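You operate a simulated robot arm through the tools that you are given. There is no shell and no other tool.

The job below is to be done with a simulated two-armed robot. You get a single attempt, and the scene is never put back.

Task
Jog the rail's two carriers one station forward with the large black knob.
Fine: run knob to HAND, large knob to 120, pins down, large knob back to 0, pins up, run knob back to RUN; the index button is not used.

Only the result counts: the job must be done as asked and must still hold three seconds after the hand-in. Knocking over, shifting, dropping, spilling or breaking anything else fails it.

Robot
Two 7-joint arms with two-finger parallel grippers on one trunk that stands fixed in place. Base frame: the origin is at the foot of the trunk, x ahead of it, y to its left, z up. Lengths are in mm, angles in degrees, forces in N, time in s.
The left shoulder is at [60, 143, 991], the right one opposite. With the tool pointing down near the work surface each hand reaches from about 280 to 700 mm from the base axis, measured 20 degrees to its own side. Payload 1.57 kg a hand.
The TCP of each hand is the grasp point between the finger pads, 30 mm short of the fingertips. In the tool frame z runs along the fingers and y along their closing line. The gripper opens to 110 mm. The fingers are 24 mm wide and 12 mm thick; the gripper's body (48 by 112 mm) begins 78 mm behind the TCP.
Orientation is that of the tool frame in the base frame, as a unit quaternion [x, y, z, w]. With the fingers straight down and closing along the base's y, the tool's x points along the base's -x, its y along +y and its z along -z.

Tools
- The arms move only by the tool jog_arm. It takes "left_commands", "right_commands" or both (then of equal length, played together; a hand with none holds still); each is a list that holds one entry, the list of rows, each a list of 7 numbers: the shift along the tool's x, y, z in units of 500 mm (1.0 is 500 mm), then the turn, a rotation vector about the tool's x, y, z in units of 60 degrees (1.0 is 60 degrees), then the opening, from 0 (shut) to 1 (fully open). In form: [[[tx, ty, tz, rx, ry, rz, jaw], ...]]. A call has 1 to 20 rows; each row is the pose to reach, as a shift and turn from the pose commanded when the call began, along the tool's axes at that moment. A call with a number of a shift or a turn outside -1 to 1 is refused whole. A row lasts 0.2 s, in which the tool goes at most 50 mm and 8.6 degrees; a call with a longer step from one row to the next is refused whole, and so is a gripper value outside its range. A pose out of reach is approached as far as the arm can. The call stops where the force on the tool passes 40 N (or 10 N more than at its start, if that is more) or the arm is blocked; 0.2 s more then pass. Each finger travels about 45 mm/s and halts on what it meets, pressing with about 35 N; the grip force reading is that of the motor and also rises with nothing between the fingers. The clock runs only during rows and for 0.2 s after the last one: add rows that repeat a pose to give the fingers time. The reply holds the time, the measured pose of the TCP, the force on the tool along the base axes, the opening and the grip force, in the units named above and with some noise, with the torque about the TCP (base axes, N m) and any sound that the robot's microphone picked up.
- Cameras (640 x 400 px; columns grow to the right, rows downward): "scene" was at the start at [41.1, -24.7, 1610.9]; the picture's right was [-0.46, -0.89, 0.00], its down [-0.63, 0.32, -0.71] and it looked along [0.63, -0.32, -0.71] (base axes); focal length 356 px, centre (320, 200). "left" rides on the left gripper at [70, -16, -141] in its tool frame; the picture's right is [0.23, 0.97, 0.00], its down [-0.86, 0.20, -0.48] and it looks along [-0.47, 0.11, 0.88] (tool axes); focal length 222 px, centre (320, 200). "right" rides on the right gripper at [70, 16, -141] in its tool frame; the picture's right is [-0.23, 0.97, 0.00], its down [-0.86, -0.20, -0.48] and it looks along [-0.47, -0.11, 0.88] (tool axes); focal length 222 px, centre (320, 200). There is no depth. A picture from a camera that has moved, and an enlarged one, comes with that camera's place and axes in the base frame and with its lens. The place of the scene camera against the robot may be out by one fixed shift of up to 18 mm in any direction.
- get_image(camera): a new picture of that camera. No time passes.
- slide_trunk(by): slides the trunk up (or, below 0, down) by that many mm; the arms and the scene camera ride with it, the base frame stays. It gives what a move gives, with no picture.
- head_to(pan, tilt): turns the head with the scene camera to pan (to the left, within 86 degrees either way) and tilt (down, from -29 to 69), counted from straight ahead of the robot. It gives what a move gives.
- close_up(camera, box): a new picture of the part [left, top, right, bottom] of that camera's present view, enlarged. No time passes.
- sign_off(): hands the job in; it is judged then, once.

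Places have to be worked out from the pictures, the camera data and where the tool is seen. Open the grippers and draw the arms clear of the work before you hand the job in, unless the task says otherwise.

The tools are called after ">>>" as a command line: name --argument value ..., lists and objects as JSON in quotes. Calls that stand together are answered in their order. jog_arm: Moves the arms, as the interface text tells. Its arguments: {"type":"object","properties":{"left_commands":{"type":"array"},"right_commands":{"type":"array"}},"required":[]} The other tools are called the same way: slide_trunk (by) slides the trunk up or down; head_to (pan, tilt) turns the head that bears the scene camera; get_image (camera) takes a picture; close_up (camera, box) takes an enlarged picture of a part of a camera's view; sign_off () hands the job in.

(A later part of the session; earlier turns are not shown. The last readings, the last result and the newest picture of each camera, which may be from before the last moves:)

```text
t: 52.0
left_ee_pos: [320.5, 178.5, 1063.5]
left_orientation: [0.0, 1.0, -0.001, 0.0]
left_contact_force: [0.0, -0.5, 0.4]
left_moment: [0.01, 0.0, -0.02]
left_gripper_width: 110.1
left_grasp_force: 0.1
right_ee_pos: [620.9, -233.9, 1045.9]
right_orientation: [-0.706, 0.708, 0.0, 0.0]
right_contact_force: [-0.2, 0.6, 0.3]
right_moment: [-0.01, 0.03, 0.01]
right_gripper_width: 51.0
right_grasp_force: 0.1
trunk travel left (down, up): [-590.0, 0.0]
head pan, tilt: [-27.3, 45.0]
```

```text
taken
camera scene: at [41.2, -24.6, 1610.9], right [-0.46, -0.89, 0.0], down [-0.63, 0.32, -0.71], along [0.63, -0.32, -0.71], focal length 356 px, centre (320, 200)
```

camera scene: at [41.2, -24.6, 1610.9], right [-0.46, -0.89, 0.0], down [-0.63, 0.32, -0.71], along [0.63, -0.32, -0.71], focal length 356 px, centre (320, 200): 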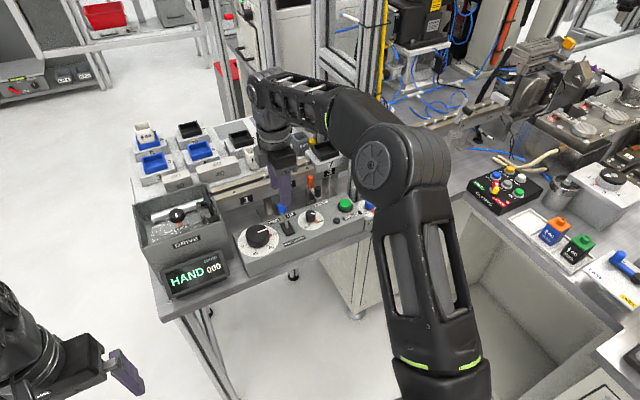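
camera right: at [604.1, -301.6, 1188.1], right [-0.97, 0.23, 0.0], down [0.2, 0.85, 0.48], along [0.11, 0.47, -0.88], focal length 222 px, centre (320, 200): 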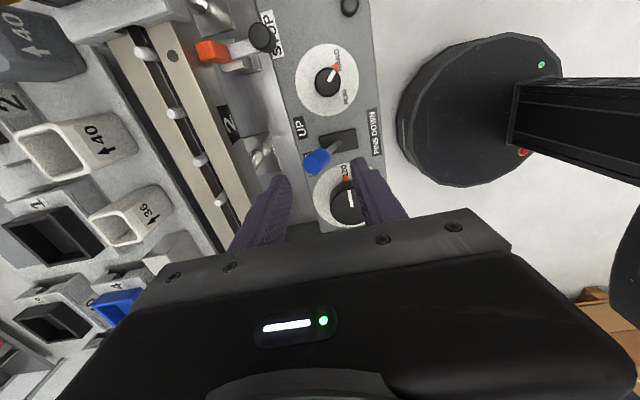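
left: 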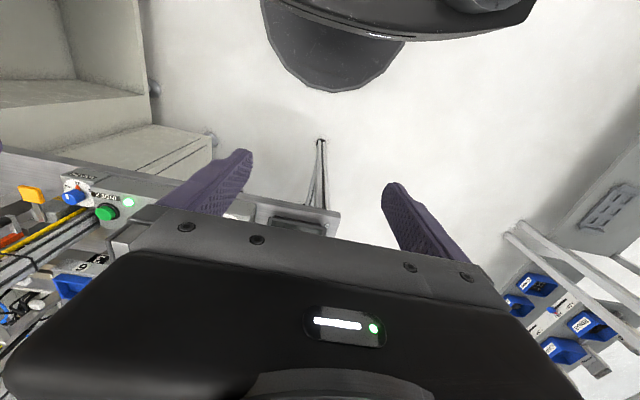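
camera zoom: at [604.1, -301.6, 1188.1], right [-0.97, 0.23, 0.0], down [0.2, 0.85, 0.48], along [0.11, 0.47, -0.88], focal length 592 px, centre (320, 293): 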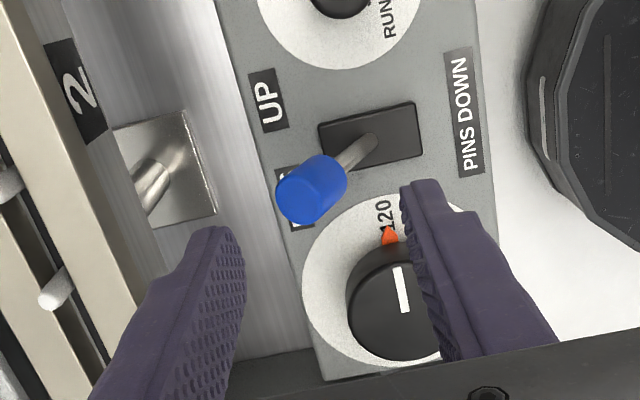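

The handle sits centred between the fingers. I descend to TCP z≈993 so the fingers straddle the handle, and check the carriers' positions in the scene picture too.

>>> jog_arm --right_commands '[[[0, 0, 0.03, 0, 0, 0, 0.46], [0, 0, 0.06, 0, 0, 0, 0.46], [0, 0, 0.09, 0, 0, 0, 0.46], [0, 0, 0.108, 0, 0, 0, 0.46], [0, 0, 0.108, 0, 0, 0, 0.46]]]'

>>> get_image --camera "right"

>>> close_up --camera "right" --box '[220, 90, 420, 240]'

>>> close_up --camera "scene" --box '[230, 110, 410, 250]'

```text
t: 53.2
left_ee_pos: [320.0, 179.4, 1064.6]
left_orientation: [0.0, 1.0, -0.001, 0.001]
left_contact_force: [0.2, -0.3, 1.0]
left_moment: [-0.03, -0.01, 0.01]
left_gripper_width: 110.0
left_grasp_force: 0.0
right_ee_pos: [621.1, -232.9, 993.2]
right_orientation: [-0.706, 0.708, -0.001, 0.0]
right_contact_force: [0.7, -0.1, -0.1]
right_moment: [-0.01, 0.01, 0.02]
right_gripper_width: 50.4
right_grasp_force: 0.1
trunk travel left (down, up): [-590.0, 0.0]
head pan, tilt: [-27.3, 45.0]
```

```text
taken
camera right: at [604.4, -301.5, 1134.1], right [-0.97, 0.23, 0.0], down [0.2, 0.86, 0.48], along [0.11, 0.46, -0.88], focal length 222 px, centre (320, 200)
```

right: 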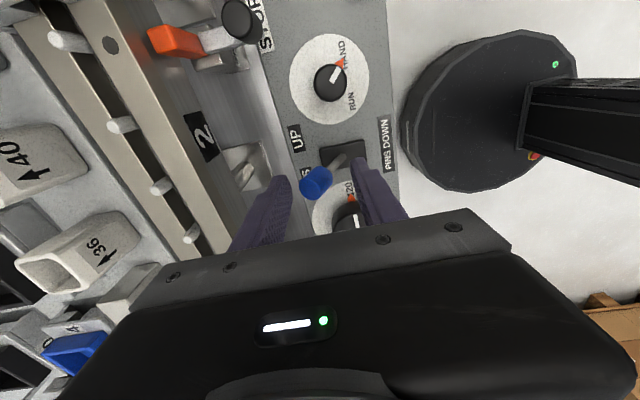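

```text
2.67 times, centred on (320, 165) of right
camera zoom: at [604.4, -301.5, 1134.1], right [-0.97, 0.23, 0.0], down [0.2, 0.86, 0.48], along [0.11, 0.46, -0.88], focal length 592 px, centre (320, 293)
```

zoom: 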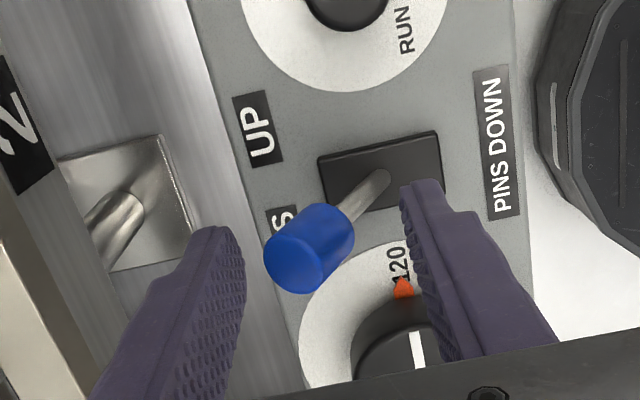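

```text
2.86 times, centred on (320, 180) of scene
camera zoom: at [41.2, -24.7, 1610.9], right [-0.46, -0.89, 0.0], down [-0.63, 0.32, -0.71], along [0.63, -0.32, -0.71], focal length 1017 px, centre (320, 257)
```

zoom: 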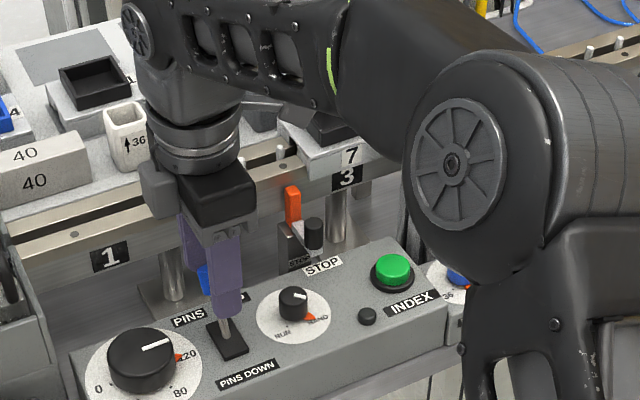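

Carrier 7 now stands squarely over label 3, and the handle is between the fingers. I pull the hand back toward the robot (−x) to swing the lever to PINS DOWN.

>>> jog_arm --right_commands '[[[0, 0.02, 0, 0, 0, 0, 0.46], [0, 0.04, 0, 0, 0, 0, 0.46], [0, 0.06, 0, 0, 0, 0, 0.46], [0, 0.08, 0, 0, 0, 0, 0.46], [0, 0.09, 0, 0, 0, 0, 0.46], [0, 0.1, 0, 0, 0, 0, 0.46], [0, 0.1, 0, 0, 0, 0, 0.46]]]'

>>> close_up --camera "right" --box '[220, 70, 420, 240]'

>>> close_up --camera "scene" --box '[140, 110, 410, 310]'

```text
t: 54.8
left_ee_pos: [320.0, 178.6, 1064.4]
left_orientation: [0.0, 1.0, -0.001, 0.001]
left_contact_force: [0.9, 0.1, 0.2]
left_moment: [0.01, 0.03, -0.03]
left_gripper_width: 109.7
left_grasp_force: 0.0
right_ee_pos: [571.4, -231.8, 994.8]
right_orientation: [-0.706, 0.708, 0.001, 0.0]
right_contact_force: [0.1, 0.5, 1.0]
right_moment: [0.01, -0.01, 0.02]
right_gripper_width: 50.3
right_grasp_force: 0.0
trunk travel left (down, up): [-590.0, 0.0]
head pan, tilt: [-27.3, 45.0]
```

```text
2.35 times, centred on (320, 155) of right
camera zoom: at [554.1, -301.4, 1134.6], right [-0.97, 0.23, 0.0], down [0.2, 0.85, 0.48], along [0.11, 0.47, -0.88], focal length 523 px, centre (320, 306)
```

zoom: 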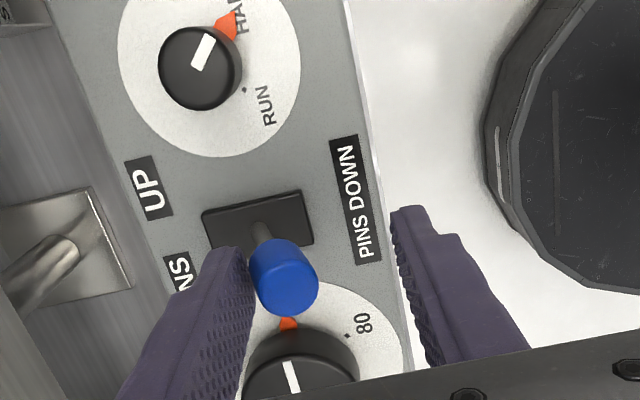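

```text
2.00 times, centred on (275, 210) of scene
camera zoom: at [41.3, -24.7, 1610.9], right [-0.46, -0.89, 0.0], down [-0.63, 0.32, -0.71], along [0.63, -0.32, -0.71], focal length 712 px, centre (410, 180)
```

zoom: 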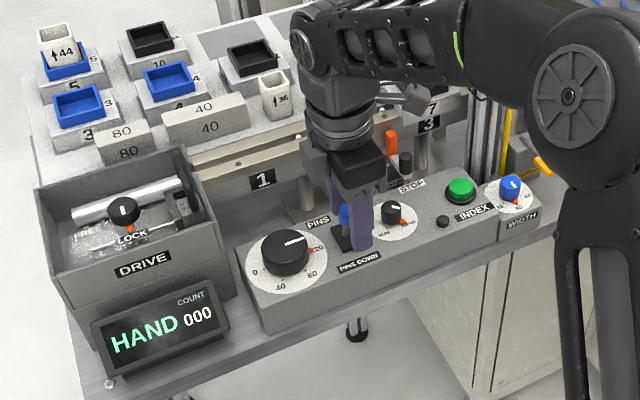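

The lever has passed vertical but isn't fully forward yet (no resistance). I continue pulling in small steps until it meets its stop.

>>> jog_arm --right_commands '[[[0, 0.008, 0, 0, 0, 0, 0.46], [0, 0.014, 0, 0, 0, 0, 0.46], [0, 0.02, 0, 0, 0, 0, 0.46], [0, 0.026, 0, 0, 0, 0, 0.46], [0, 0.026, 0, 0, 0, 0, 0.46]]]'

>>> close_up --camera "right" --box '[220, 70, 420, 240]'

>>> close_up --camera "scene" --box '[230, 130, 390, 260]'

```text
t: 56.0
left_ee_pos: [319.8, 178.8, 1063.8]
left_orientation: [0.0, 1.0, -0.002, 0.0]
left_contact_force: [-0.6, -0.7, -0.2]
left_moment: [0.02, -0.02, 0.02]
left_gripper_width: 110.1
left_grasp_force: 0.0
right_ee_pos: [558.0, -233.6, 993.4]
right_orientation: [-0.707, 0.708, 0.0, 0.001]
right_contact_force: [3.5, -1.2, -0.2]
right_moment: [0.0, -0.11, -0.03]
right_gripper_width: 53.9
right_grasp_force: 1.7
trunk travel left (down, up): [-590.0, 0.0]
head pan, tilt: [-27.3, 45.0]
```

```text
2.35 times, centred on (320, 155) of right
camera zoom: at [541.5, -301.7, 1134.5], right [-0.97, 0.23, 0.0], down [0.2, 0.85, 0.48], along [0.11, 0.47, -0.88], focal length 523 px, centre (320, 306)
```

zoom: 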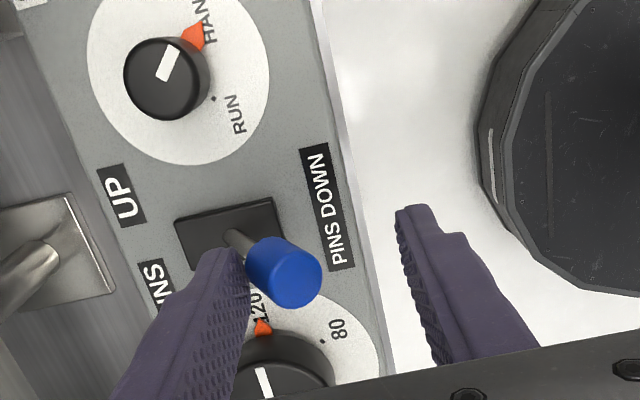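

```text
3.08 times, centred on (310, 195) of scene
camera zoom: at [41.8, -24.9, 1610.9], right [-0.46, -0.89, 0.0], down [-0.63, 0.32, -0.71], along [0.63, -0.32, -0.71], focal length 1095 px, centre (351, 215)
```

zoom: 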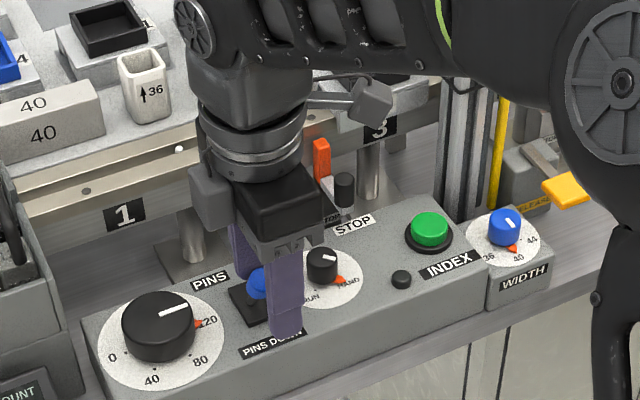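

The lever is now fully forward (leaning ≈25° the other way) and resists lightly. I ease off and rise, then check the pins on the rail.

>>> jog_arm --right_commands '[[[0, -0.012, 0, 0, 0, 0, 0.46], [0, -0.012, -0.05, 0, 0, 0, 0.46], [0, -0.012, -0.1, 0, 0, 0, 0.46], [0, -0.012, -0.11, 0, 0, 0, 0.46]]]'

>>> get_image --camera "right"

>>> close_up --camera "scene" --box '[160, 120, 360, 270]'

```text
t: 57.0
left_ee_pos: [320.1, 179.7, 1064.7]
left_orientation: [0.0, 1.0, -0.001, 0.0]
left_contact_force: [-0.4, 0.2, -2.0]
left_moment: [-0.01, 0.04, 0.03]
left_gripper_width: 110.0
left_grasp_force: 0.0
right_ee_pos: [564.9, -231.7, 1049.4]
right_orientation: [0.707, -0.707, 0.0, -0.001]
right_contact_force: [0.1, 0.1, 0.0]
right_moment: [0.02, -0.01, -0.02]
right_gripper_width: 50.7
right_grasp_force: 0.1
trunk travel left (down, up): [-590.0, 0.0]
head pan, tilt: [-27.3, 45.0]
```

```text
taken
camera right: at [547.3, -300.8, 1189.7], right [-0.97, 0.23, 0.0], down [0.2, 0.85, 0.48], along [0.11, 0.47, -0.88], focal length 222 px, centre (320, 200)
```

right: 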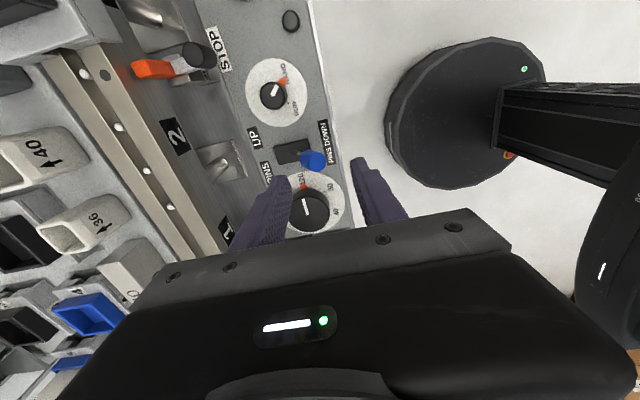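

```text
2.67 times, centred on (260, 195) of scene
camera zoom: at [41.1, -24.8, 1610.9], right [-0.46, -0.89, 0.0], down [-0.63, 0.32, -0.71], along [0.63, -0.32, -0.71], focal length 949 px, centre (480, 213)
```

zoom: 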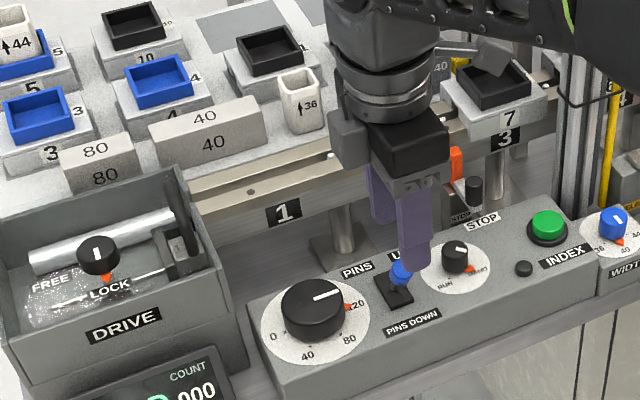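

Pins are down (flush with the rail) and carrier 7 stays at station 3. Now I return to the large knob, yawing to ~162° on the way so I can turn it back clockwise.

>>> jog_arm --right_commands '[[[-0.026, -0.011, 0, 0, 0, -0.12, 0.5], [-0.051, -0.023, 0, 0, 0, -0.24, 0.6], [-0.077, -0.034, 0, 0, 0, -0.36, 0.7], [-0.103, -0.046, 0, 0, 0, -0.48, 0.75], [-0.128, -0.057, 0, 0, 0, -0.6, 0.75], [-0.154, -0.068, 0, 0, 0, -0.7, 0.75], [-0.154, -0.068, 0, 0, 0, -0.7, 0.75]]]'

>>> jog_arm --right_commands '[[[0, 0, 0, 0, 0, -0.12, 0.75], [0, 0, 0, 0, 0, -0.24, 0.75], [0, 0, 0, 0, 0, -0.36, 0.75], [0, 0, 0, 0, 0, -0.5, 0.75], [0, 0, 0.06, 0, 0, -0.5, 0.75], [0, 0, 0.1, 0, 0, -0.5, 0.75], [0, 0, 0.1, 0, 0, -0.5, 0.75]]]'

>>> get_image --camera "right"

>>> close_up --camera "right" --box '[220, 90, 420, 240]'

```text
t: 58.6
left_ee_pos: [319.6, 178.7, 1065.0]
left_orientation: [0.0, 1.0, -0.001, 0.002]
left_contact_force: [0.7, 0.5, 0.3]
left_moment: [-0.01, -0.04, 0.0]
left_gripper_width: 109.6
left_grasp_force: 0.0
right_ee_pos: [597.6, -154.8, 1047.8]
right_orientation: [0.913, -0.407, -0.001, 0.0]
right_contact_force: [0.2, 0.7, -0.1]
right_moment: [0.03, -0.03, -0.01]
right_gripper_width: 82.5
right_grasp_force: 0.0
trunk travel left (down, up): [-590.0, 0.0]
head pan, tilt: [-27.3, 45.0]
```

```text
t: 60.2
left_ee_pos: [320.9, 179.0, 1064.6]
left_orientation: [0.0, 1.0, -0.001, 0.001]
left_contact_force: [0.8, -0.1, 0.6]
left_moment: [-0.02, 0.03, -0.04]
left_gripper_width: 110.1
left_grasp_force: 0.0
right_ee_pos: [599.1, -155.6, 998.1]
right_orientation: [0.988, -0.157, 0.001, 0.0]
right_contact_force: [-0.4, 0.8, -0.8]
right_moment: [0.01, -0.01, 0.01]
right_gripper_width: 82.6
right_grasp_force: 0.1
trunk travel left (down, up): [-590.0, 0.0]
head pan, tilt: [-27.3, 45.0]
```

```text
taken
camera right: at [659.4, -192.0, 1139.0], right [-0.52, -0.86, 0.0], down [-0.75, 0.46, 0.48], along [-0.41, 0.25, -0.88], focal length 222 px, centre (320, 200)
```

right: 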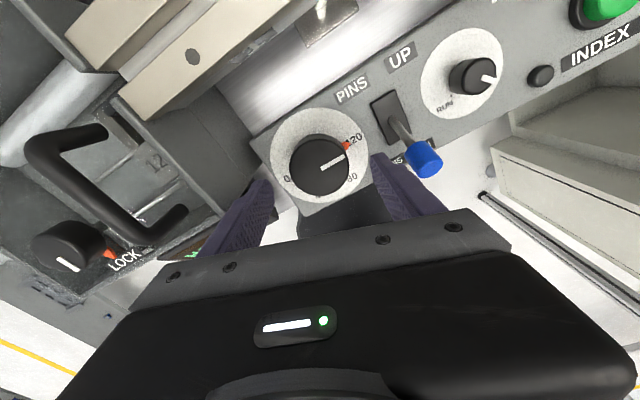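

```text
2.67 times, centred on (320, 165) of right
camera zoom: at [659.4, -192.0, 1139.0], right [-0.52, -0.86, 0.0], down [-0.75, 0.46, 0.48], along [-0.41, 0.25, -0.88], focal length 592 px, centre (320, 293)
```

zoom: 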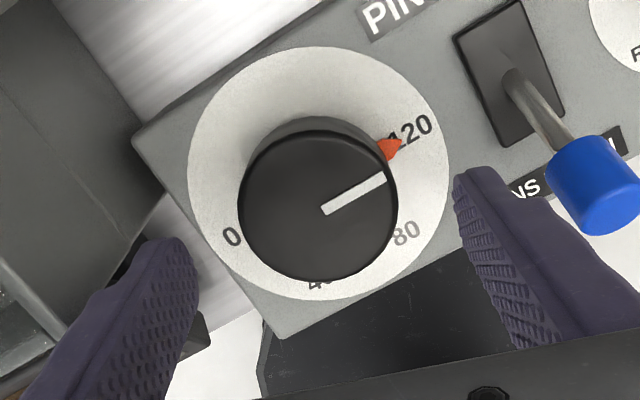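

Knob still at 120; the fingers are beside, not over, the drive box and lever. I narrow slightly, descend around the knob and grip.

>>> jog_arm --right_commands '[[[0, 0, 0, 0, 0, 0, 0.68], [0, 0, 0.03, 0, 0, 0, 0.68], [0, 0, 0.06, 0, 0, 0, 0.68], [0, 0, 0.08, 0, 0, 0, 0.68], [0, 0, 0.09, 0, 0, 0, 0.68], [0, 0, 0.09, 0, 0, 0, 0.68], [0, 0, 0.09, 0, 0, 0, 0.5], [0, 0, 0.09, 0, 0, 0, 0.3], [0, 0, 0.09, 0, 0, 0, 0.3], [0, 0, 0.09, 0, 0, 0, 0.3]]]'

>>> close_up --camera "right" --box '[220, 90, 420, 240]'

```text
t: 62.4
left_ee_pos: [318.6, 179.6, 1063.5]
left_orientation: [0.0, 1.0, -0.001, 0.001]
left_contact_force: [-0.4, 0.2, 0.0]
left_moment: [-0.04, -0.03, 0.03]
left_gripper_width: 110.0
left_grasp_force: 0.1
right_ee_pos: [597.2, -153.7, 953.4]
right_orientation: [0.987, -0.158, 0.001, 0.0]
right_contact_force: [2.0, 4.0, -2.6]
right_moment: [0.25, -0.22, -0.04]
right_gripper_width: 55.5
right_grasp_force: 38.5
trunk travel left (down, up): [-590.0, 0.0]
head pan, tilt: [-27.3, 45.0]
```

```text
2.67 times, centred on (320, 165) of right
camera zoom: at [659.0, -191.1, 1094.2], right [-0.52, -0.86, 0.0], down [-0.75, 0.46, 0.48], along [-0.41, 0.25, -0.88], focal length 592 px, centre (320, 293)
```

zoom: 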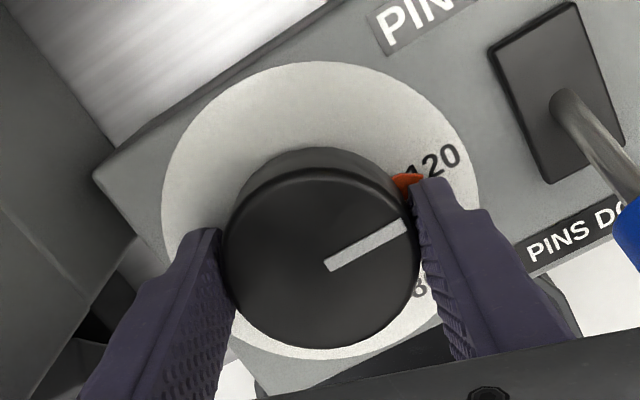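

Gripped again. I turn the knob clockwise ~58°.

>>> jog_arm --right_commands '[[[0, 0, 0, 0, 0, 0.08, 0.3], [0, 0, 0, 0, 0, 0.16, 0.3], [0, 0, 0, 0, 0, 0.24, 0.3], [0, 0, 0, 0, 0, 0.32, 0.3], [0, 0, 0, 0, 0, 0.4, 0.3], [0, 0, 0, 0, 0, 0.48, 0.3], [0, 0, 0, 0, 0, 0.56, 0.3], [0, 0, 0, 0, 0, 0.64, 0.3], [0, 0, 0, 0, 0, 0.72, 0.3], [0, 0, 0, 0, 0, 0.8, 0.3], [0, 0, 0, 0, 0, 0.88, 0.3], [0, 0, 0, 0, 0, 0.96, 0.3]]]'

>>> close_up --camera "right" --box '[220, 90, 420, 240]'

>>> close_up --camera "scene" --box '[160, 120, 360, 270]'

```text
t: 65.0
left_ee_pos: [320.0, 179.8, 1065.0]
left_orientation: [0.0, 1.0, -0.001, 0.0]
left_contact_force: [0.1, -0.3, 0.0]
left_moment: [-0.01, 0.01, 0.02]
left_gripper_width: 109.9
left_grasp_force: 0.1
right_ee_pos: [598.7, -153.7, 953.4]
right_orientation: [0.789, -0.614, 0.0, 0.001]
right_contact_force: [-5.1, 8.6, -11.4]
right_moment: [0.89, 0.46, 0.06]
right_gripper_width: 55.6
right_grasp_force: 45.6
trunk travel left (down, up): [-590.0, 0.0]
head pan, tilt: [-27.3, 45.0]
```

```text
2.67 times, centred on (320, 165) of right
camera zoom: at [599.3, -225.6, 1094.2], right [-1.0, -0.02, 0.0], down [-0.02, 0.88, 0.48], along [-0.01, 0.48, -0.88], focal length 592 px, centre (320, 293)
```

zoom: 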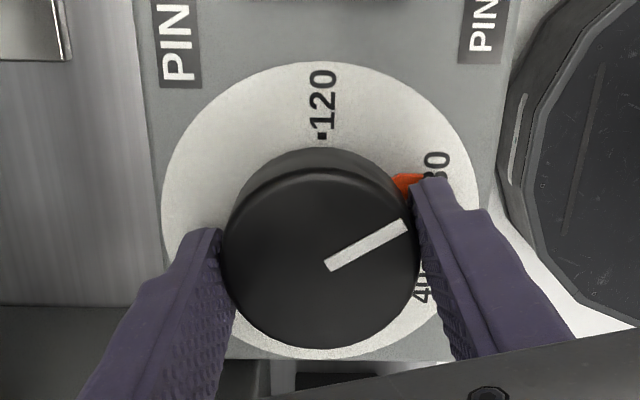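

```text
2.67 times, centred on (260, 195) of scene
camera zoom: at [41.7, -23.9, 1610.9], right [-0.46, -0.89, 0.0], down [-0.63, 0.32, -0.71], along [0.63, -0.32, -0.71], focal length 949 px, centre (480, 213)
```

zoom: 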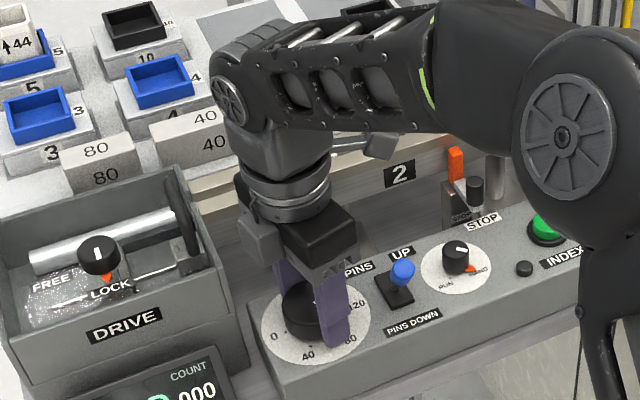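

Knob is back to about 80 and the carriers stayed. I keep turning clockwise another 44°.

>>> jog_arm --right_commands '[[[0, 0, 0, 0, 0, 0.08, 0.3], [0, 0, 0, 0, 0, 0.16, 0.3], [0, 0, 0, 0, 0, 0.24, 0.3], [0, 0, 0, 0, 0, 0.32, 0.3], [0, 0, 0, 0, 0, 0.4, 0.3], [0, 0, 0, 0, 0, 0.48, 0.3], [0, 0, 0, 0, 0, 0.56, 0.3], [0, 0, 0, 0, 0, 0.64, 0.3], [0, 0, 0, 0, 0, 0.73, 0.3], [0, 0, 0, 0, 0, 0.73, 0.3]]]'

>>> close_up --camera "right" --box '[220, 90, 420, 240]'

```text
t: 67.2
left_ee_pos: [320.1, 178.6, 1064.1]
left_orientation: [0.0, 1.0, -0.001, 0.0]
left_contact_force: [-0.2, 0.2, -0.1]
left_moment: [0.0, -0.04, 0.02]
left_gripper_width: 110.0
left_grasp_force: 0.0
right_ee_pos: [599.4, -154.1, 954.2]
right_orientation: [-0.503, 0.864, 0.0, -0.001]
right_contact_force: [-10.1, 11.0, -10.1]
right_moment: [0.38, 0.68, -0.02]
right_gripper_width: 55.5
right_grasp_force: 45.0
trunk travel left (down, up): [-590.0, 0.0]
head pan, tilt: [-27.3, 45.0]
```

```text
2.67 times, centred on (320, 165) of right
camera zoom: at [549.0, -206.5, 1094.3], right [-0.73, 0.68, 0.0], down [0.6, 0.65, 0.48], along [0.32, 0.35, -0.88], focal length 592 px, centre (320, 293)
```

zoom: 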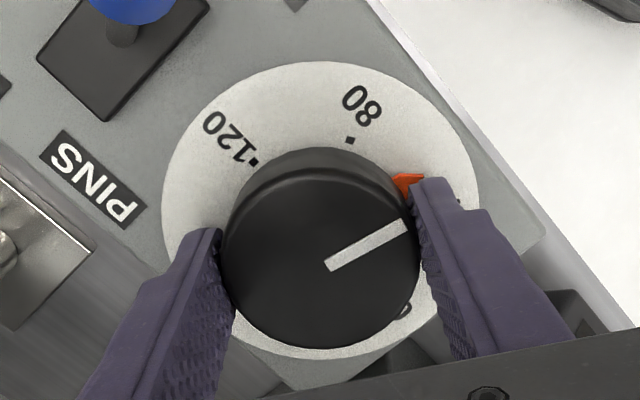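

Knob at about 52. I release, yaw the hand forward to ~161° around the knob, and prepare the last grip.

>>> jog_arm --right_commands '[[[0, 0, 0, 0, 0, 0, 0.6], [0, 0, 0, 0, 0, 0, 0.72], [0, 0, 0, 0, 0, 0, 0.72], [0, 0, 0, 0, 0, 0, 0.72], [0, 0, 0, 0, 0, -0.13, 0.72], [0, 0, 0, 0, 0, -0.26, 0.72], [0, 0, 0, 0, 0, -0.39, 0.72], [0, 0, 0, 0, 0, -0.52, 0.72], [0, 0, 0, 0, 0, -0.65, 0.72], [0, 0, 0, 0, 0, -0.78, 0.72], [0, 0, 0, 0, 0, -0.91, 0.72], [0, 0, 0, 0, 0, -0.98, 0.72]]]'

>>> jog_arm --right_commands '[[[0, 0, 0, 0, 0, -0.13, 0.72], [0, 0, 0, 0, 0, -0.26, 0.72], [0, 0, 0, 0, 0, -0.39, 0.72], [0, 0, 0, 0, 0, -0.52, 0.72], [0, 0, 0, 0, 0, -0.65, 0.72], [0, 0, 0, 0, 0, -0.7, 0.72], [0, 0, 0, 0, 0, -0.7, 0.72]]]'

>>> close_up --camera "right" --box '[220, 90, 420, 240]'

```text
t: 69.8
left_ee_pos: [320.0, 178.1, 1064.2]
left_orientation: [0.0, 1.0, 0.0, 0.001]
left_contact_force: [0.0, -0.5, -0.8]
left_moment: [-0.02, -0.03, -0.02]
left_gripper_width: 110.1
left_grasp_force: 0.0
right_ee_pos: [599.3, -155.6, 954.2]
right_orientation: [0.864, -0.504, 0.0, 0.0]
right_contact_force: [-0.1, 0.0, -0.1]
right_moment: [-0.01, -0.03, 0.02]
right_gripper_width: 79.2
right_grasp_force: 0.0
trunk travel left (down, up): [-590.0, 0.0]
head pan, tilt: [-27.3, 45.0]
```

```text
t: 71.4
left_ee_pos: [320.1, 179.0, 1063.2]
left_orientation: [0.0, 1.0, -0.001, 0.001]
left_contact_force: [-0.7, 0.4, 0.0]
left_moment: [0.0, 0.04, -0.02]
left_gripper_width: 110.0
left_grasp_force: 0.0
right_ee_pos: [596.7, -154.7, 954.5]
right_orientation: [0.987, -0.162, 0.0, 0.0]
right_contact_force: [0.4, -0.6, 0.5]
right_moment: [-0.03, 0.0, -0.03]
right_gripper_width: 79.0
right_grasp_force: 0.1
trunk travel left (down, up): [-590.0, 0.0]
head pan, tilt: [-27.3, 45.0]
```

```text
2.67 times, centred on (320, 165) of right
camera zoom: at [658.5, -192.5, 1094.5], right [-0.53, -0.85, 0.0], down [-0.75, 0.46, 0.48], along [-0.41, 0.25, -0.88], focal length 592 px, centre (320, 293)
```

zoom: 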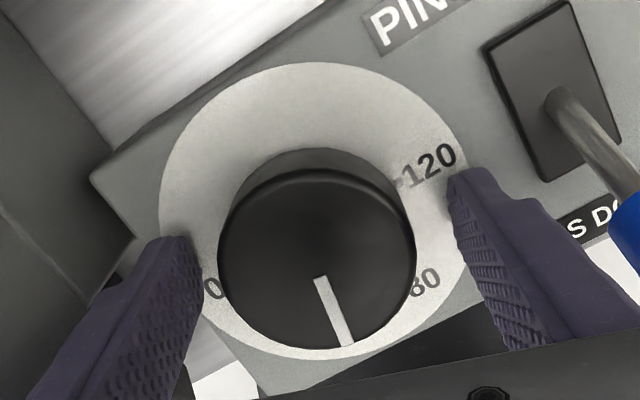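

The knob stayed at ~52. I grip and turn clockwise ~58° more.

>>> jog_arm --right_commands '[[[0, 0, 0, 0, 0, 0, 0.6], [0, 0, 0, 0, 0, 0, 0.45], [0, 0, 0, 0, 0, 0, 0.3], [0, 0, 0, 0, 0, 0, 0.3], [0, 0, 0, 0, 0, 0.08, 0.3], [0, 0, 0, 0, 0, 0.16, 0.3], [0, 0, 0, 0, 0, 0.24, 0.3], [0, 0, 0, 0, 0, 0.32, 0.3], [0, 0, 0, 0, 0, 0.4, 0.3], [0, 0, 0, 0, 0, 0.48, 0.3], [0, 0, 0, 0, 0, 0.56, 0.3], [0, 0, 0, 0, 0, 0.64, 0.3], [0, 0, 0, 0, 0, 0.72, 0.3], [0, 0, 0, 0, 0, 0.8, 0.3], [0, 0, 0, 0, 0, 0.88, 0.3], [0, 0, 0, 0, 0, 0.96, 0.3]]]'

>>> close_up --camera "right" --box '[220, 90, 420, 240]'

>>> close_up --camera "scene" --box '[160, 170, 320, 290]'

```text
t: 74.8
left_ee_pos: [319.4, 179.2, 1064.3]
left_orientation: [0.0, 1.0, -0.001, 0.0]
left_contact_force: [-0.2, -0.2, -0.1]
left_moment: [0.03, 0.01, 0.01]
left_gripper_width: 109.9
left_grasp_force: 0.0
right_ee_pos: [598.7, -154.4, 953.3]
right_orientation: [0.786, -0.619, 0.0, 0.001]
right_contact_force: [-0.3, 6.4, -5.0]
right_moment: [-0.03, -0.37, 0.01]
right_gripper_width: 55.4
right_grasp_force: 44.8
trunk travel left (down, up): [-590.0, 0.0]
head pan, tilt: [-27.3, 45.0]
```

```text
2.67 times, centred on (320, 165) of right
camera zoom: at [598.4, -225.7, 1094.5], right [-1.0, -0.01, 0.0], down [-0.01, 0.88, 0.48], along [0.0, 0.48, -0.88], focal length 592 px, centre (320, 293)
```

zoom: 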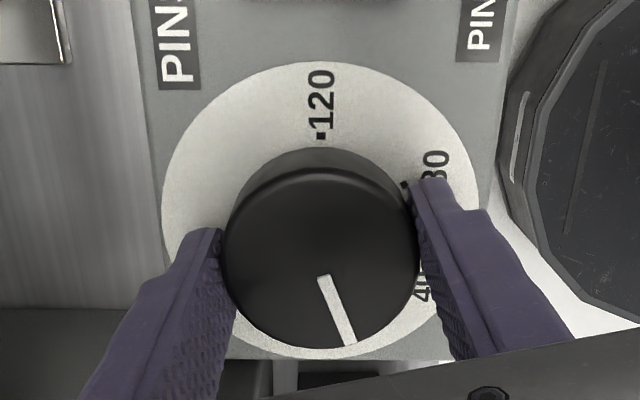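

```text
3.33 times, centred on (240, 230) of scene
camera zoom: at [41.7, -23.8, 1610.9], right [-0.46, -0.89, 0.0], down [-0.63, 0.32, -0.71], along [0.63, -0.32, -0.71], focal length 1186 px, centre (587, 100)
```

zoom: 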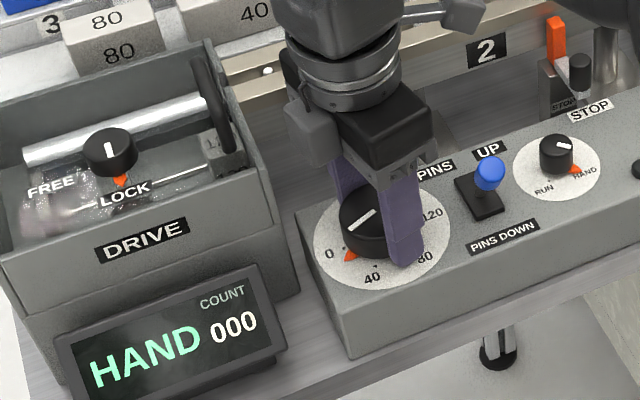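

About 14 (21°) remains. I turn the last bit clockwise toward 0, gently.

>>> jog_arm --right_commands '[[[0, 0, 0, 0, 0, 0.08, 0.3], [0, 0, 0, 0, 0, 0.16, 0.3], [0, 0, 0, 0, 0, 0.24, 0.3], [0, 0, 0, 0, 0, 0.3, 0.3], [0, 0, 0, 0, 0, 0.35, 0.3], [0, 0, 0, 0, 0, 0.35, 0.3]]]'

>>> close_up --camera "right" --box '[220, 90, 420, 240]'

>>> close_up --camera "scene" --box '[200, 200, 320, 290]'

```text
t: 76.2
left_ee_pos: [320.0, 179.9, 1063.8]
left_orientation: [0.0, 1.0, -0.001, 0.001]
left_contact_force: [0.1, -0.6, -0.8]
left_moment: [-0.03, 0.0, 0.0]
left_gripper_width: 110.1
left_grasp_force: 0.1
right_ee_pos: [597.9, -155.7, 952.8]
right_orientation: [-0.66, 0.751, 0.0, -0.001]
right_contact_force: [-5.8, 7.6, -3.4]
right_moment: [0.2, 0.56, -0.05]
right_gripper_width: 54.9
right_grasp_force: 44.9
trunk travel left (down, up): [-590.0, 0.0]
head pan, tilt: [-27.3, 45.0]
```

```text
2.67 times, centred on (320, 165) of right
camera zoom: at [572.5, -221.1, 1094.6], right [-0.94, 0.35, 0.0], down [0.31, 0.82, 0.48], along [0.17, 0.45, -0.88], focal length 592 px, centre (320, 293)
```

zoom: 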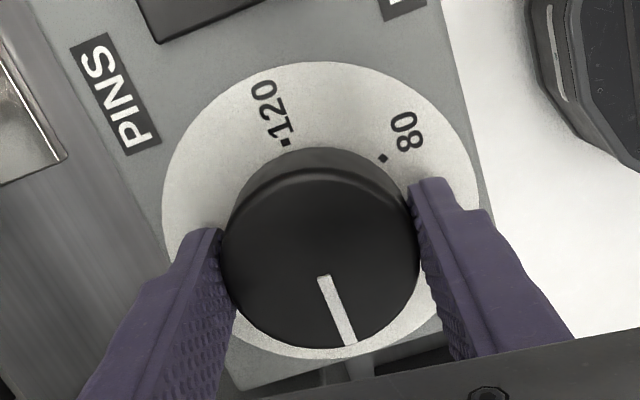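

```text
4.44 times, centred on (260, 245) of scene
camera zoom: at [40.8, -23.8, 1610.9], right [-0.46, -0.89, 0.0], down [-0.63, 0.32, -0.71], along [0.63, -0.32, -0.71], focal length 1582 px, centre (587, 0)
```

zoom: 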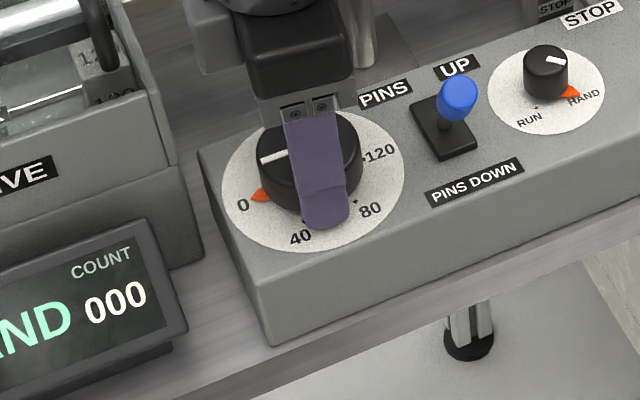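

Total return turn ≈180° and the pointer shows 0. I release, rise clear and verify.

>>> jog_arm --right_commands '[[[0, 0, 0, 0, 0, 0, 0.6], [0, 0, 0, 0, 0, 0, 0.75], [0, 0, 0, 0, 0, 0, 0.75], [0, 0, 0, 0, 0, 0, 0.75], [0, 0, -0.04, 0, 0, 0, 0.75], [0, 0, -0.09, 0, 0, 0, 0.75], [0, 0, -0.14, 0, 0, 0, 0.75], [0, 0, -0.19, 0, 0, 0, 0.75]]]'

>>> close_up --camera "right" --box '[220, 60, 420, 210]'

>>> close_up --camera "scene" --box '[200, 200, 320, 290]'

>>> get_image --camera "right"

```text
t: 78.0
left_ee_pos: [319.4, 179.0, 1064.6]
left_orientation: [0.001, 1.0, -0.001, 0.001]
left_contact_force: [0.5, 1.0, 0.0]
left_moment: [-0.01, -0.03, -0.02]
left_gripper_width: 109.6
left_grasp_force: 0.1
right_ee_pos: [597.5, -155.6, 1049.6]
right_orientation: [-0.66, 0.751, -0.001, 0.0]
right_contact_force: [-0.2, 0.1, -0.4]
right_moment: [0.01, -0.02, 0.0]
right_gripper_width: 82.6
right_grasp_force: 0.0
trunk travel left (down, up): [-590.0, 0.0]
head pan, tilt: [-27.3, 45.0]
```

```text
2.67 times, centred on (320, 135) of right
camera zoom: at [572.7, -222.3, 1190.0], right [-0.94, 0.35, 0.0], down [0.31, 0.82, 0.48], along [0.17, 0.45, -0.88], focal length 592 px, centre (320, 373)
```

zoom: 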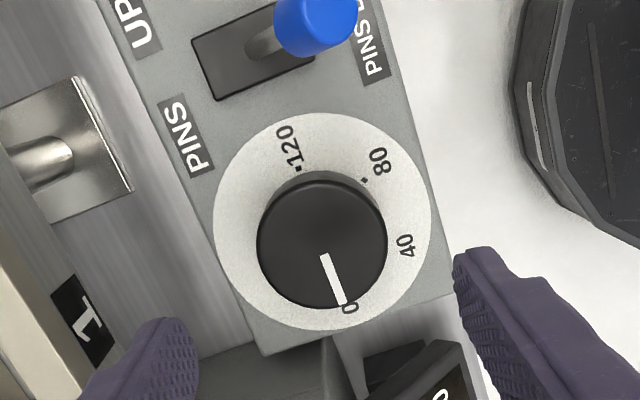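

```text
4.44 times, centred on (260, 245) of scene
camera zoom: at [40.9, -24.6, 1610.9], right [-0.46, -0.89, 0.0], down [-0.63, 0.32, -0.71], along [0.63, -0.32, -0.71], focal length 1582 px, centre (587, 0)
```

zoom: 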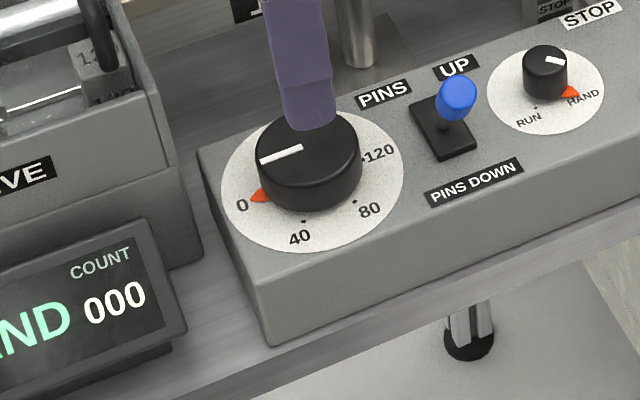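

```text
taken
camera right: at [572.7, -222.3, 1190.0], right [-0.94, 0.35, 0.0], down [0.31, 0.82, 0.48], along [0.17, 0.45, -0.88], focal length 222 px, centre (320, 200)
```

right: 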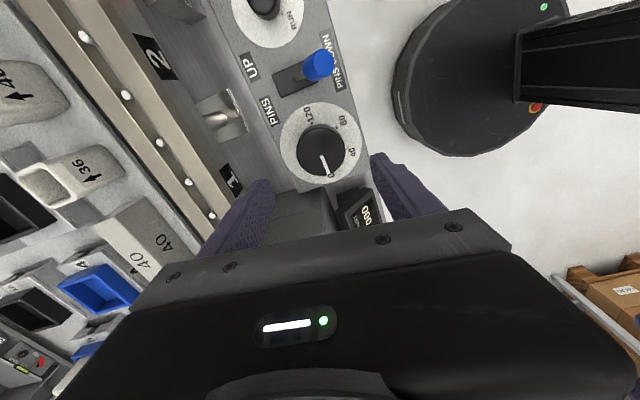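

Knob is at 0, matching its original look. Now I move above the lever handle, which leans forward at about (571,-232), with yaw 90°.

>>> jog_arm --right_commands '[[[0.04, 0.008, 0, 0, 0, -0.03, 0.6], [0.08, 0.017, 0, 0, 0, -0.06, 0.5], [0.12, 0.025, 0, 0, 0, -0.09, 0.46], [0.159, 0.034, 0, 0, 0, -0.123, 0.46], [0.159, 0.034, 0, 0, 0, -0.123, 0.46]]]'

>>> get_image --camera "right"

>>> close_up --camera "right" --box '[220, 90, 420, 240]'

```text
t: 79.2
left_ee_pos: [319.8, 180.6, 1063.1]
left_orientation: [0.0, 1.0, -0.001, -0.001]
left_contact_force: [-0.9, 0.5, 0.6]
left_moment: [0.0, -0.02, 0.01]
left_gripper_width: 110.1
left_grasp_force: 0.1
right_ee_pos: [570.7, -232.0, 1048.7]
right_orientation: [0.708, -0.707, -0.001, 0.001]
right_contact_force: [0.0, 0.1, 0.2]
right_moment: [-0.03, -0.01, -0.02]
right_gripper_width: 50.7
right_grasp_force: 0.1
trunk travel left (down, up): [-590.0, 0.0]
head pan, tilt: [-27.3, 45.0]
```

```text
taken
camera right: at [555.1, -301.6, 1189.7], right [-0.97, 0.23, 0.0], down [0.2, 0.86, 0.48], along [0.11, 0.47, -0.88], focal length 222 px, centre (320, 200)
```

right: 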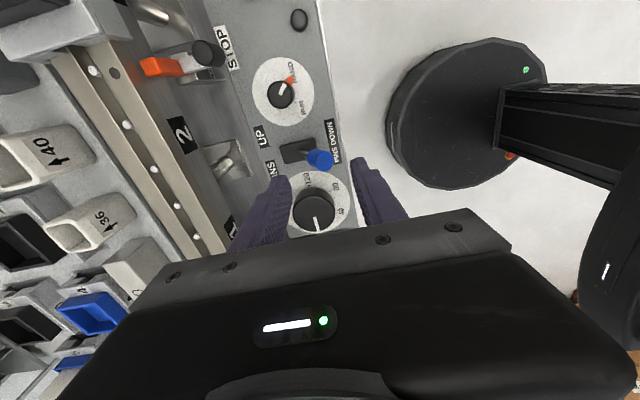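

```text
2.67 times, centred on (320, 165) of right
camera zoom: at [555.1, -301.6, 1189.7], right [-0.97, 0.23, 0.0], down [0.2, 0.86, 0.48], along [0.11, 0.47, -0.88], focal length 592 px, centre (320, 293)
```

zoom: 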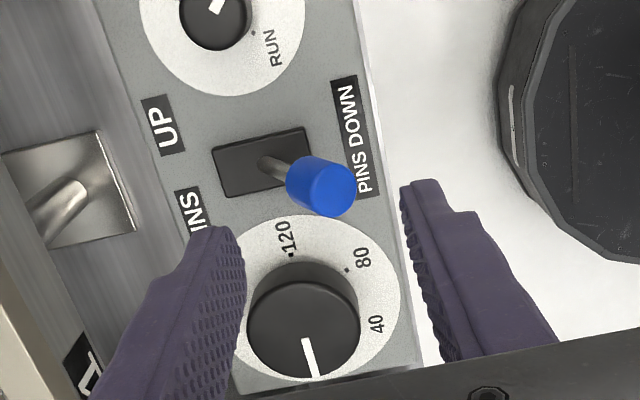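

Handle is centred between the fingers. I descend around it to z≈993.

>>> jog_arm --right_commands '[[[0, 0, 0.03, 0, 0, 0, 0.46], [0, 0, 0.06, 0, 0, 0, 0.46], [0, 0, 0.09, 0, 0, 0, 0.46], [0, 0, 0.111, 0, 0, 0, 0.46], [0, 0, 0.111, 0, 0, 0, 0.46]]]'

>>> close_up --camera "right" --box '[220, 70, 420, 240]'

```text
t: 80.4
left_ee_pos: [319.6, 179.0, 1063.8]
left_orientation: [0.0, 1.0, 0.0, 0.0]
left_contact_force: [-0.1, -0.3, 0.7]
left_moment: [-0.01, -0.04, 0.01]
left_gripper_width: 110.1
left_grasp_force: 0.1
right_ee_pos: [571.6, -233.0, 993.0]
right_orientation: [-0.707, 0.707, 0.0, 0.0]
right_contact_force: [0.8, -0.7, -0.1]
right_moment: [0.04, 0.0, -0.02]
right_gripper_width: 50.9
right_grasp_force: 0.1
trunk travel left (down, up): [-590.0, 0.0]
head pan, tilt: [-27.3, 45.0]
```

```text
2.35 times, centred on (320, 155) of right
camera zoom: at [554.8, -301.8, 1134.1], right [-0.97, 0.23, 0.0], down [0.2, 0.86, 0.48], along [0.11, 0.47, -0.88], focal length 523 px, centre (320, 306)
```

zoom: 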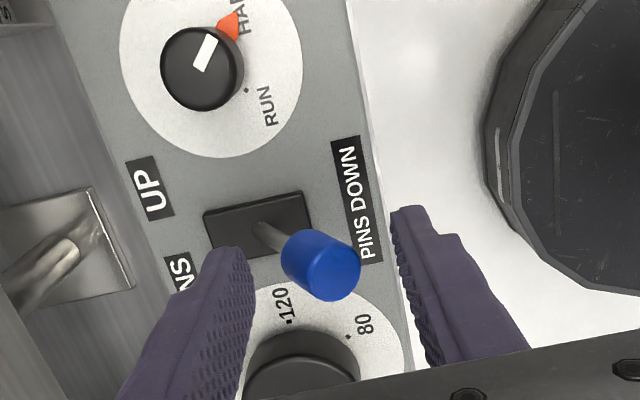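

The handle is between the fingers without contact. I push it away from the robot (+x) toward UP in small steps, watching the force.

>>> jog_arm --right_commands '[[[0, -0.02, 0, 0, 0, 0, 0.46], [0, -0.04, 0, 0, 0, 0, 0.46], [0, -0.06, 0, 0, 0, 0, 0.46], [0, -0.08, 0, 0, 0, 0, 0.46], [0, -0.095, 0, 0, 0, 0, 0.46], [0, -0.11, 0, 0, 0, 0, 0.46], [0, -0.12, 0, 0, 0, 0, 0.46], [0, -0.127, 0, 0, 0, 0, 0.46], [0, -0.127, 0, 0, 0, 0, 0.46]]]'

>>> close_up --camera "right" --box '[220, 70, 420, 240]'

>>> get_image --camera "right"

>>> close_up --camera "scene" --box '[160, 120, 360, 270]'

```text
t: 82.4
left_ee_pos: [319.0, 178.9, 1065.3]
left_orientation: [0.0, 1.0, -0.001, 0.001]
left_contact_force: [1.1, 0.1, 0.3]
left_moment: [-0.01, 0.02, -0.03]
left_gripper_width: 109.8
left_grasp_force: 0.2
right_ee_pos: [634.7, -232.8, 993.1]
right_orientation: [0.708, -0.706, 0.0, 0.0]
right_contact_force: [-0.2, 0.1, 0.2]
right_moment: [-0.01, 0.04, 0.0]
right_gripper_width: 50.7
right_grasp_force: 0.1
trunk travel left (down, up): [-590.0, 0.0]
head pan, tilt: [-27.3, 45.0]
```

```text
2.35 times, centred on (320, 155) of right
camera zoom: at [618.0, -301.4, 1133.9], right [-0.97, 0.23, 0.0], down [0.2, 0.86, 0.48], along [0.11, 0.47, -0.88], focal length 523 px, centre (320, 306)
```

zoom: 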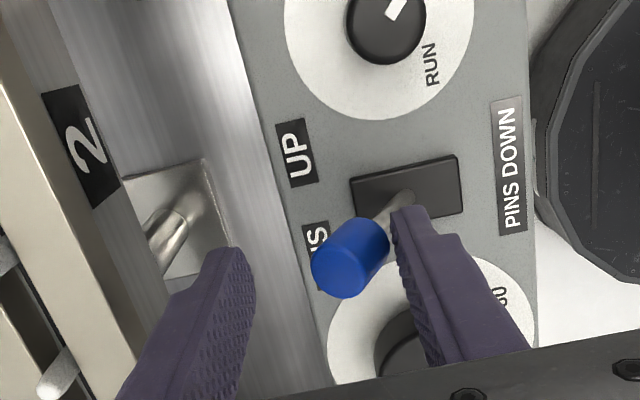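

```text
taken
camera right: at [618.0, -301.4, 1133.9], right [-0.97, 0.23, 0.0], down [0.2, 0.86, 0.48], along [0.11, 0.47, -0.88], focal length 222 px, centre (320, 200)
```

right: 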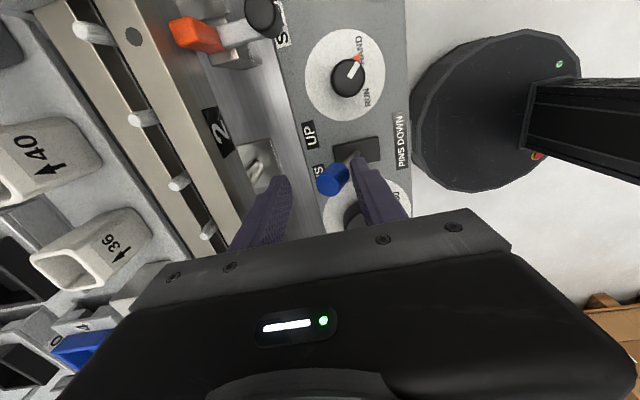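

```text
2.67 times, centred on (260, 195) of scene
camera zoom: at [41.2, -24.8, 1610.9], right [-0.46, -0.89, 0.0], down [-0.63, 0.32, -0.71], along [0.63, -0.32, -0.71], focal length 949 px, centre (480, 213)
```

zoom: 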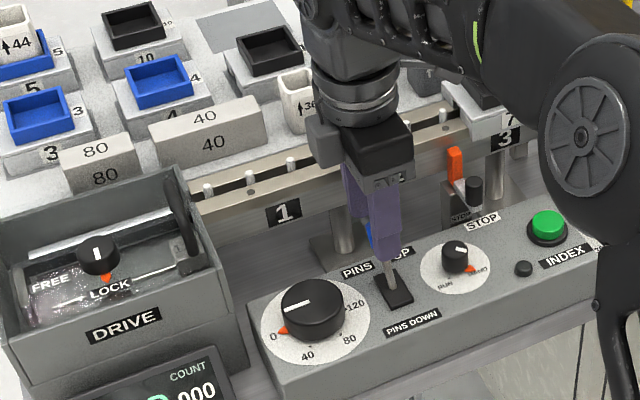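

The pins stand up again on the rail and the lever leans back. I nudge it a few mm further to be sure it's at its end stop.

>>> jog_arm --right_commands '[[[0, -0.004, 0, 0, 0, 0, 0.46], [0, -0.008, 0, 0, 0, 0, 0.46], [0, -0.011, 0, 0, 0, 0, 0.46], [0, -0.011, 0, 0, 0, 0, 0.46]]]'

>>> close_up --camera "right" --box '[220, 70, 420, 240]'

```text
t: 83.4
left_ee_pos: [320.3, 179.0, 1064.3]
left_orientation: [-0.001, 1.0, -0.001, 0.001]
left_contact_force: [0.5, 0.2, -0.4]
left_moment: [0.0, -0.01, 0.03]
left_gripper_width: 109.9
left_grasp_force: 0.0
right_ee_pos: [639.0, -232.2, 992.9]
right_orientation: [0.707, -0.707, 0.001, 0.0]
right_contact_force: [-7.7, -0.1, -3.3]
right_moment: [-0.03, 0.09, -0.01]
right_gripper_width: 57.2
right_grasp_force: 3.9
trunk travel left (down, up): [-590.0, 0.0]
head pan, tilt: [-27.3, 45.0]
```

```text
2.35 times, centred on (320, 155) of right
camera zoom: at [622.6, -301.4, 1134.3], right [-0.97, 0.23, 0.0], down [0.2, 0.86, 0.48], along [0.11, 0.47, -0.88], focal length 523 px, centre (320, 306)
```

zoom: 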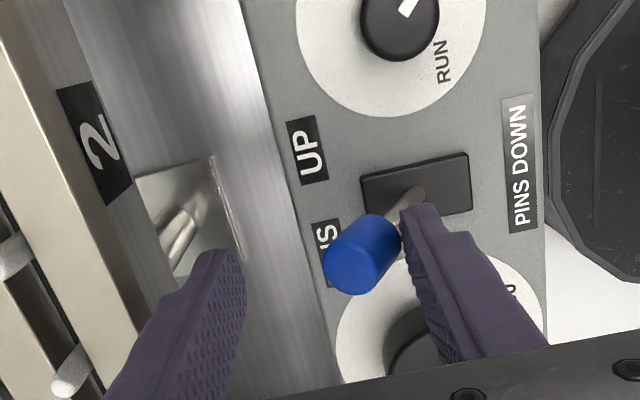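

The lever is firmly at its UP stop. I back off, rise, and move over to the run knob at (597.5,-297), yawing to ~150°.

>>> jog_arm --right_commands '[[[0, 0.014, 0, 0, 0, 0, 0.46], [0, 0.014, -0.05, 0, 0, 0, 0.46], [0, 0.014, -0.1, 0, 0, 0, 0.46], [0, 0.014, -0.11, 0, 0, 0, 0.46], [0.03, 0.03, -0.11, 0, 0, -0.14, 0.46], [0.06, 0.048, -0.11, 0, 0, -0.28, 0.46], [0.09, 0.066, -0.11, 0, 0, -0.42, 0.46], [0.13, 0.085, -0.11, 0, 0, -0.56, 0.46], [0.13, 0.085, -0.11, 0, 0, -0.7, 0.46], [0.13, 0.085, -0.11, 0, 0, -0.84, 0.46], [0.13, 0.085, -0.11, 0, 0, -0.98, 0.46], [0.13, 0.085, -0.11, 0, 0, -0.98, 0.46]]]'

>>> get_image --camera "right"

>>> close_up --camera "right" --box '[220, 60, 420, 210]'

>>> close_up --camera "scene" --box '[160, 110, 420, 300]'

```text
t: 86.0
left_ee_pos: [320.6, 178.9, 1064.4]
left_orientation: [0.001, 1.0, 0.0, 0.0]
left_contact_force: [0.6, 0.5, -1.2]
left_moment: [0.02, 0.03, 0.02]
left_gripper_width: 109.9
left_grasp_force: 0.1
right_ee_pos: [597.3, -297.0, 1048.5]
right_orientation: [0.964, -0.266, 0.001, 0.0]
right_contact_force: [0.0, 0.3, -0.1]
right_moment: [0.02, 0.01, -0.03]
right_gripper_width: 50.9
right_grasp_force: 0.2
trunk travel left (down, up): [-590.0, 0.0]
head pan, tilt: [-27.3, 45.0]
```

```text
taken
camera right: at [648.6, -346.3, 1189.2], right [-0.7, -0.72, 0.0], down [-0.63, 0.61, 0.48], along [-0.34, 0.33, -0.88], focal length 222 px, centre (320, 200)
```

right: 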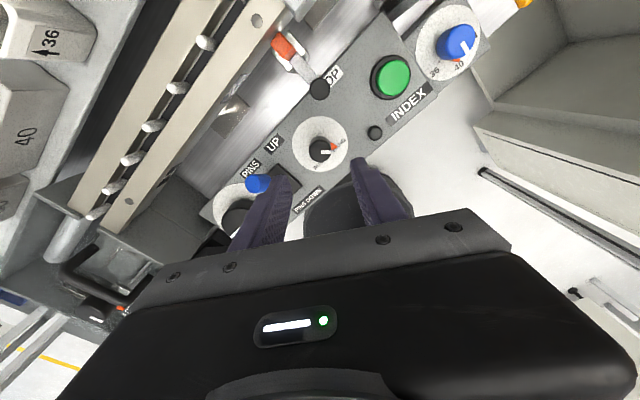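

```text
2.67 times, centred on (320, 135) of right
camera zoom: at [648.6, -346.3, 1189.2], right [-0.7, -0.72, 0.0], down [-0.63, 0.61, 0.48], along [-0.34, 0.33, -0.88], focal length 592 px, centre (320, 373)
```

zoom: 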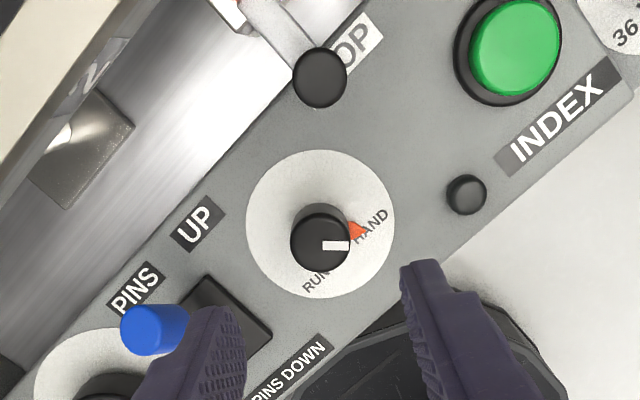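

```text
2.11 times, centred on (290, 205) of scene
camera zoom: at [41.2, -24.8, 1610.9], right [-0.46, -0.89, 0.0], down [-0.63, 0.32, -0.71], along [0.63, -0.32, -0.71], focal length 749 px, centre (383, 190)
```

zoom: 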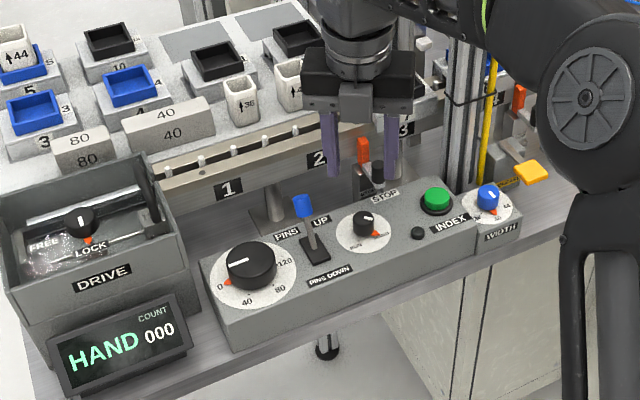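

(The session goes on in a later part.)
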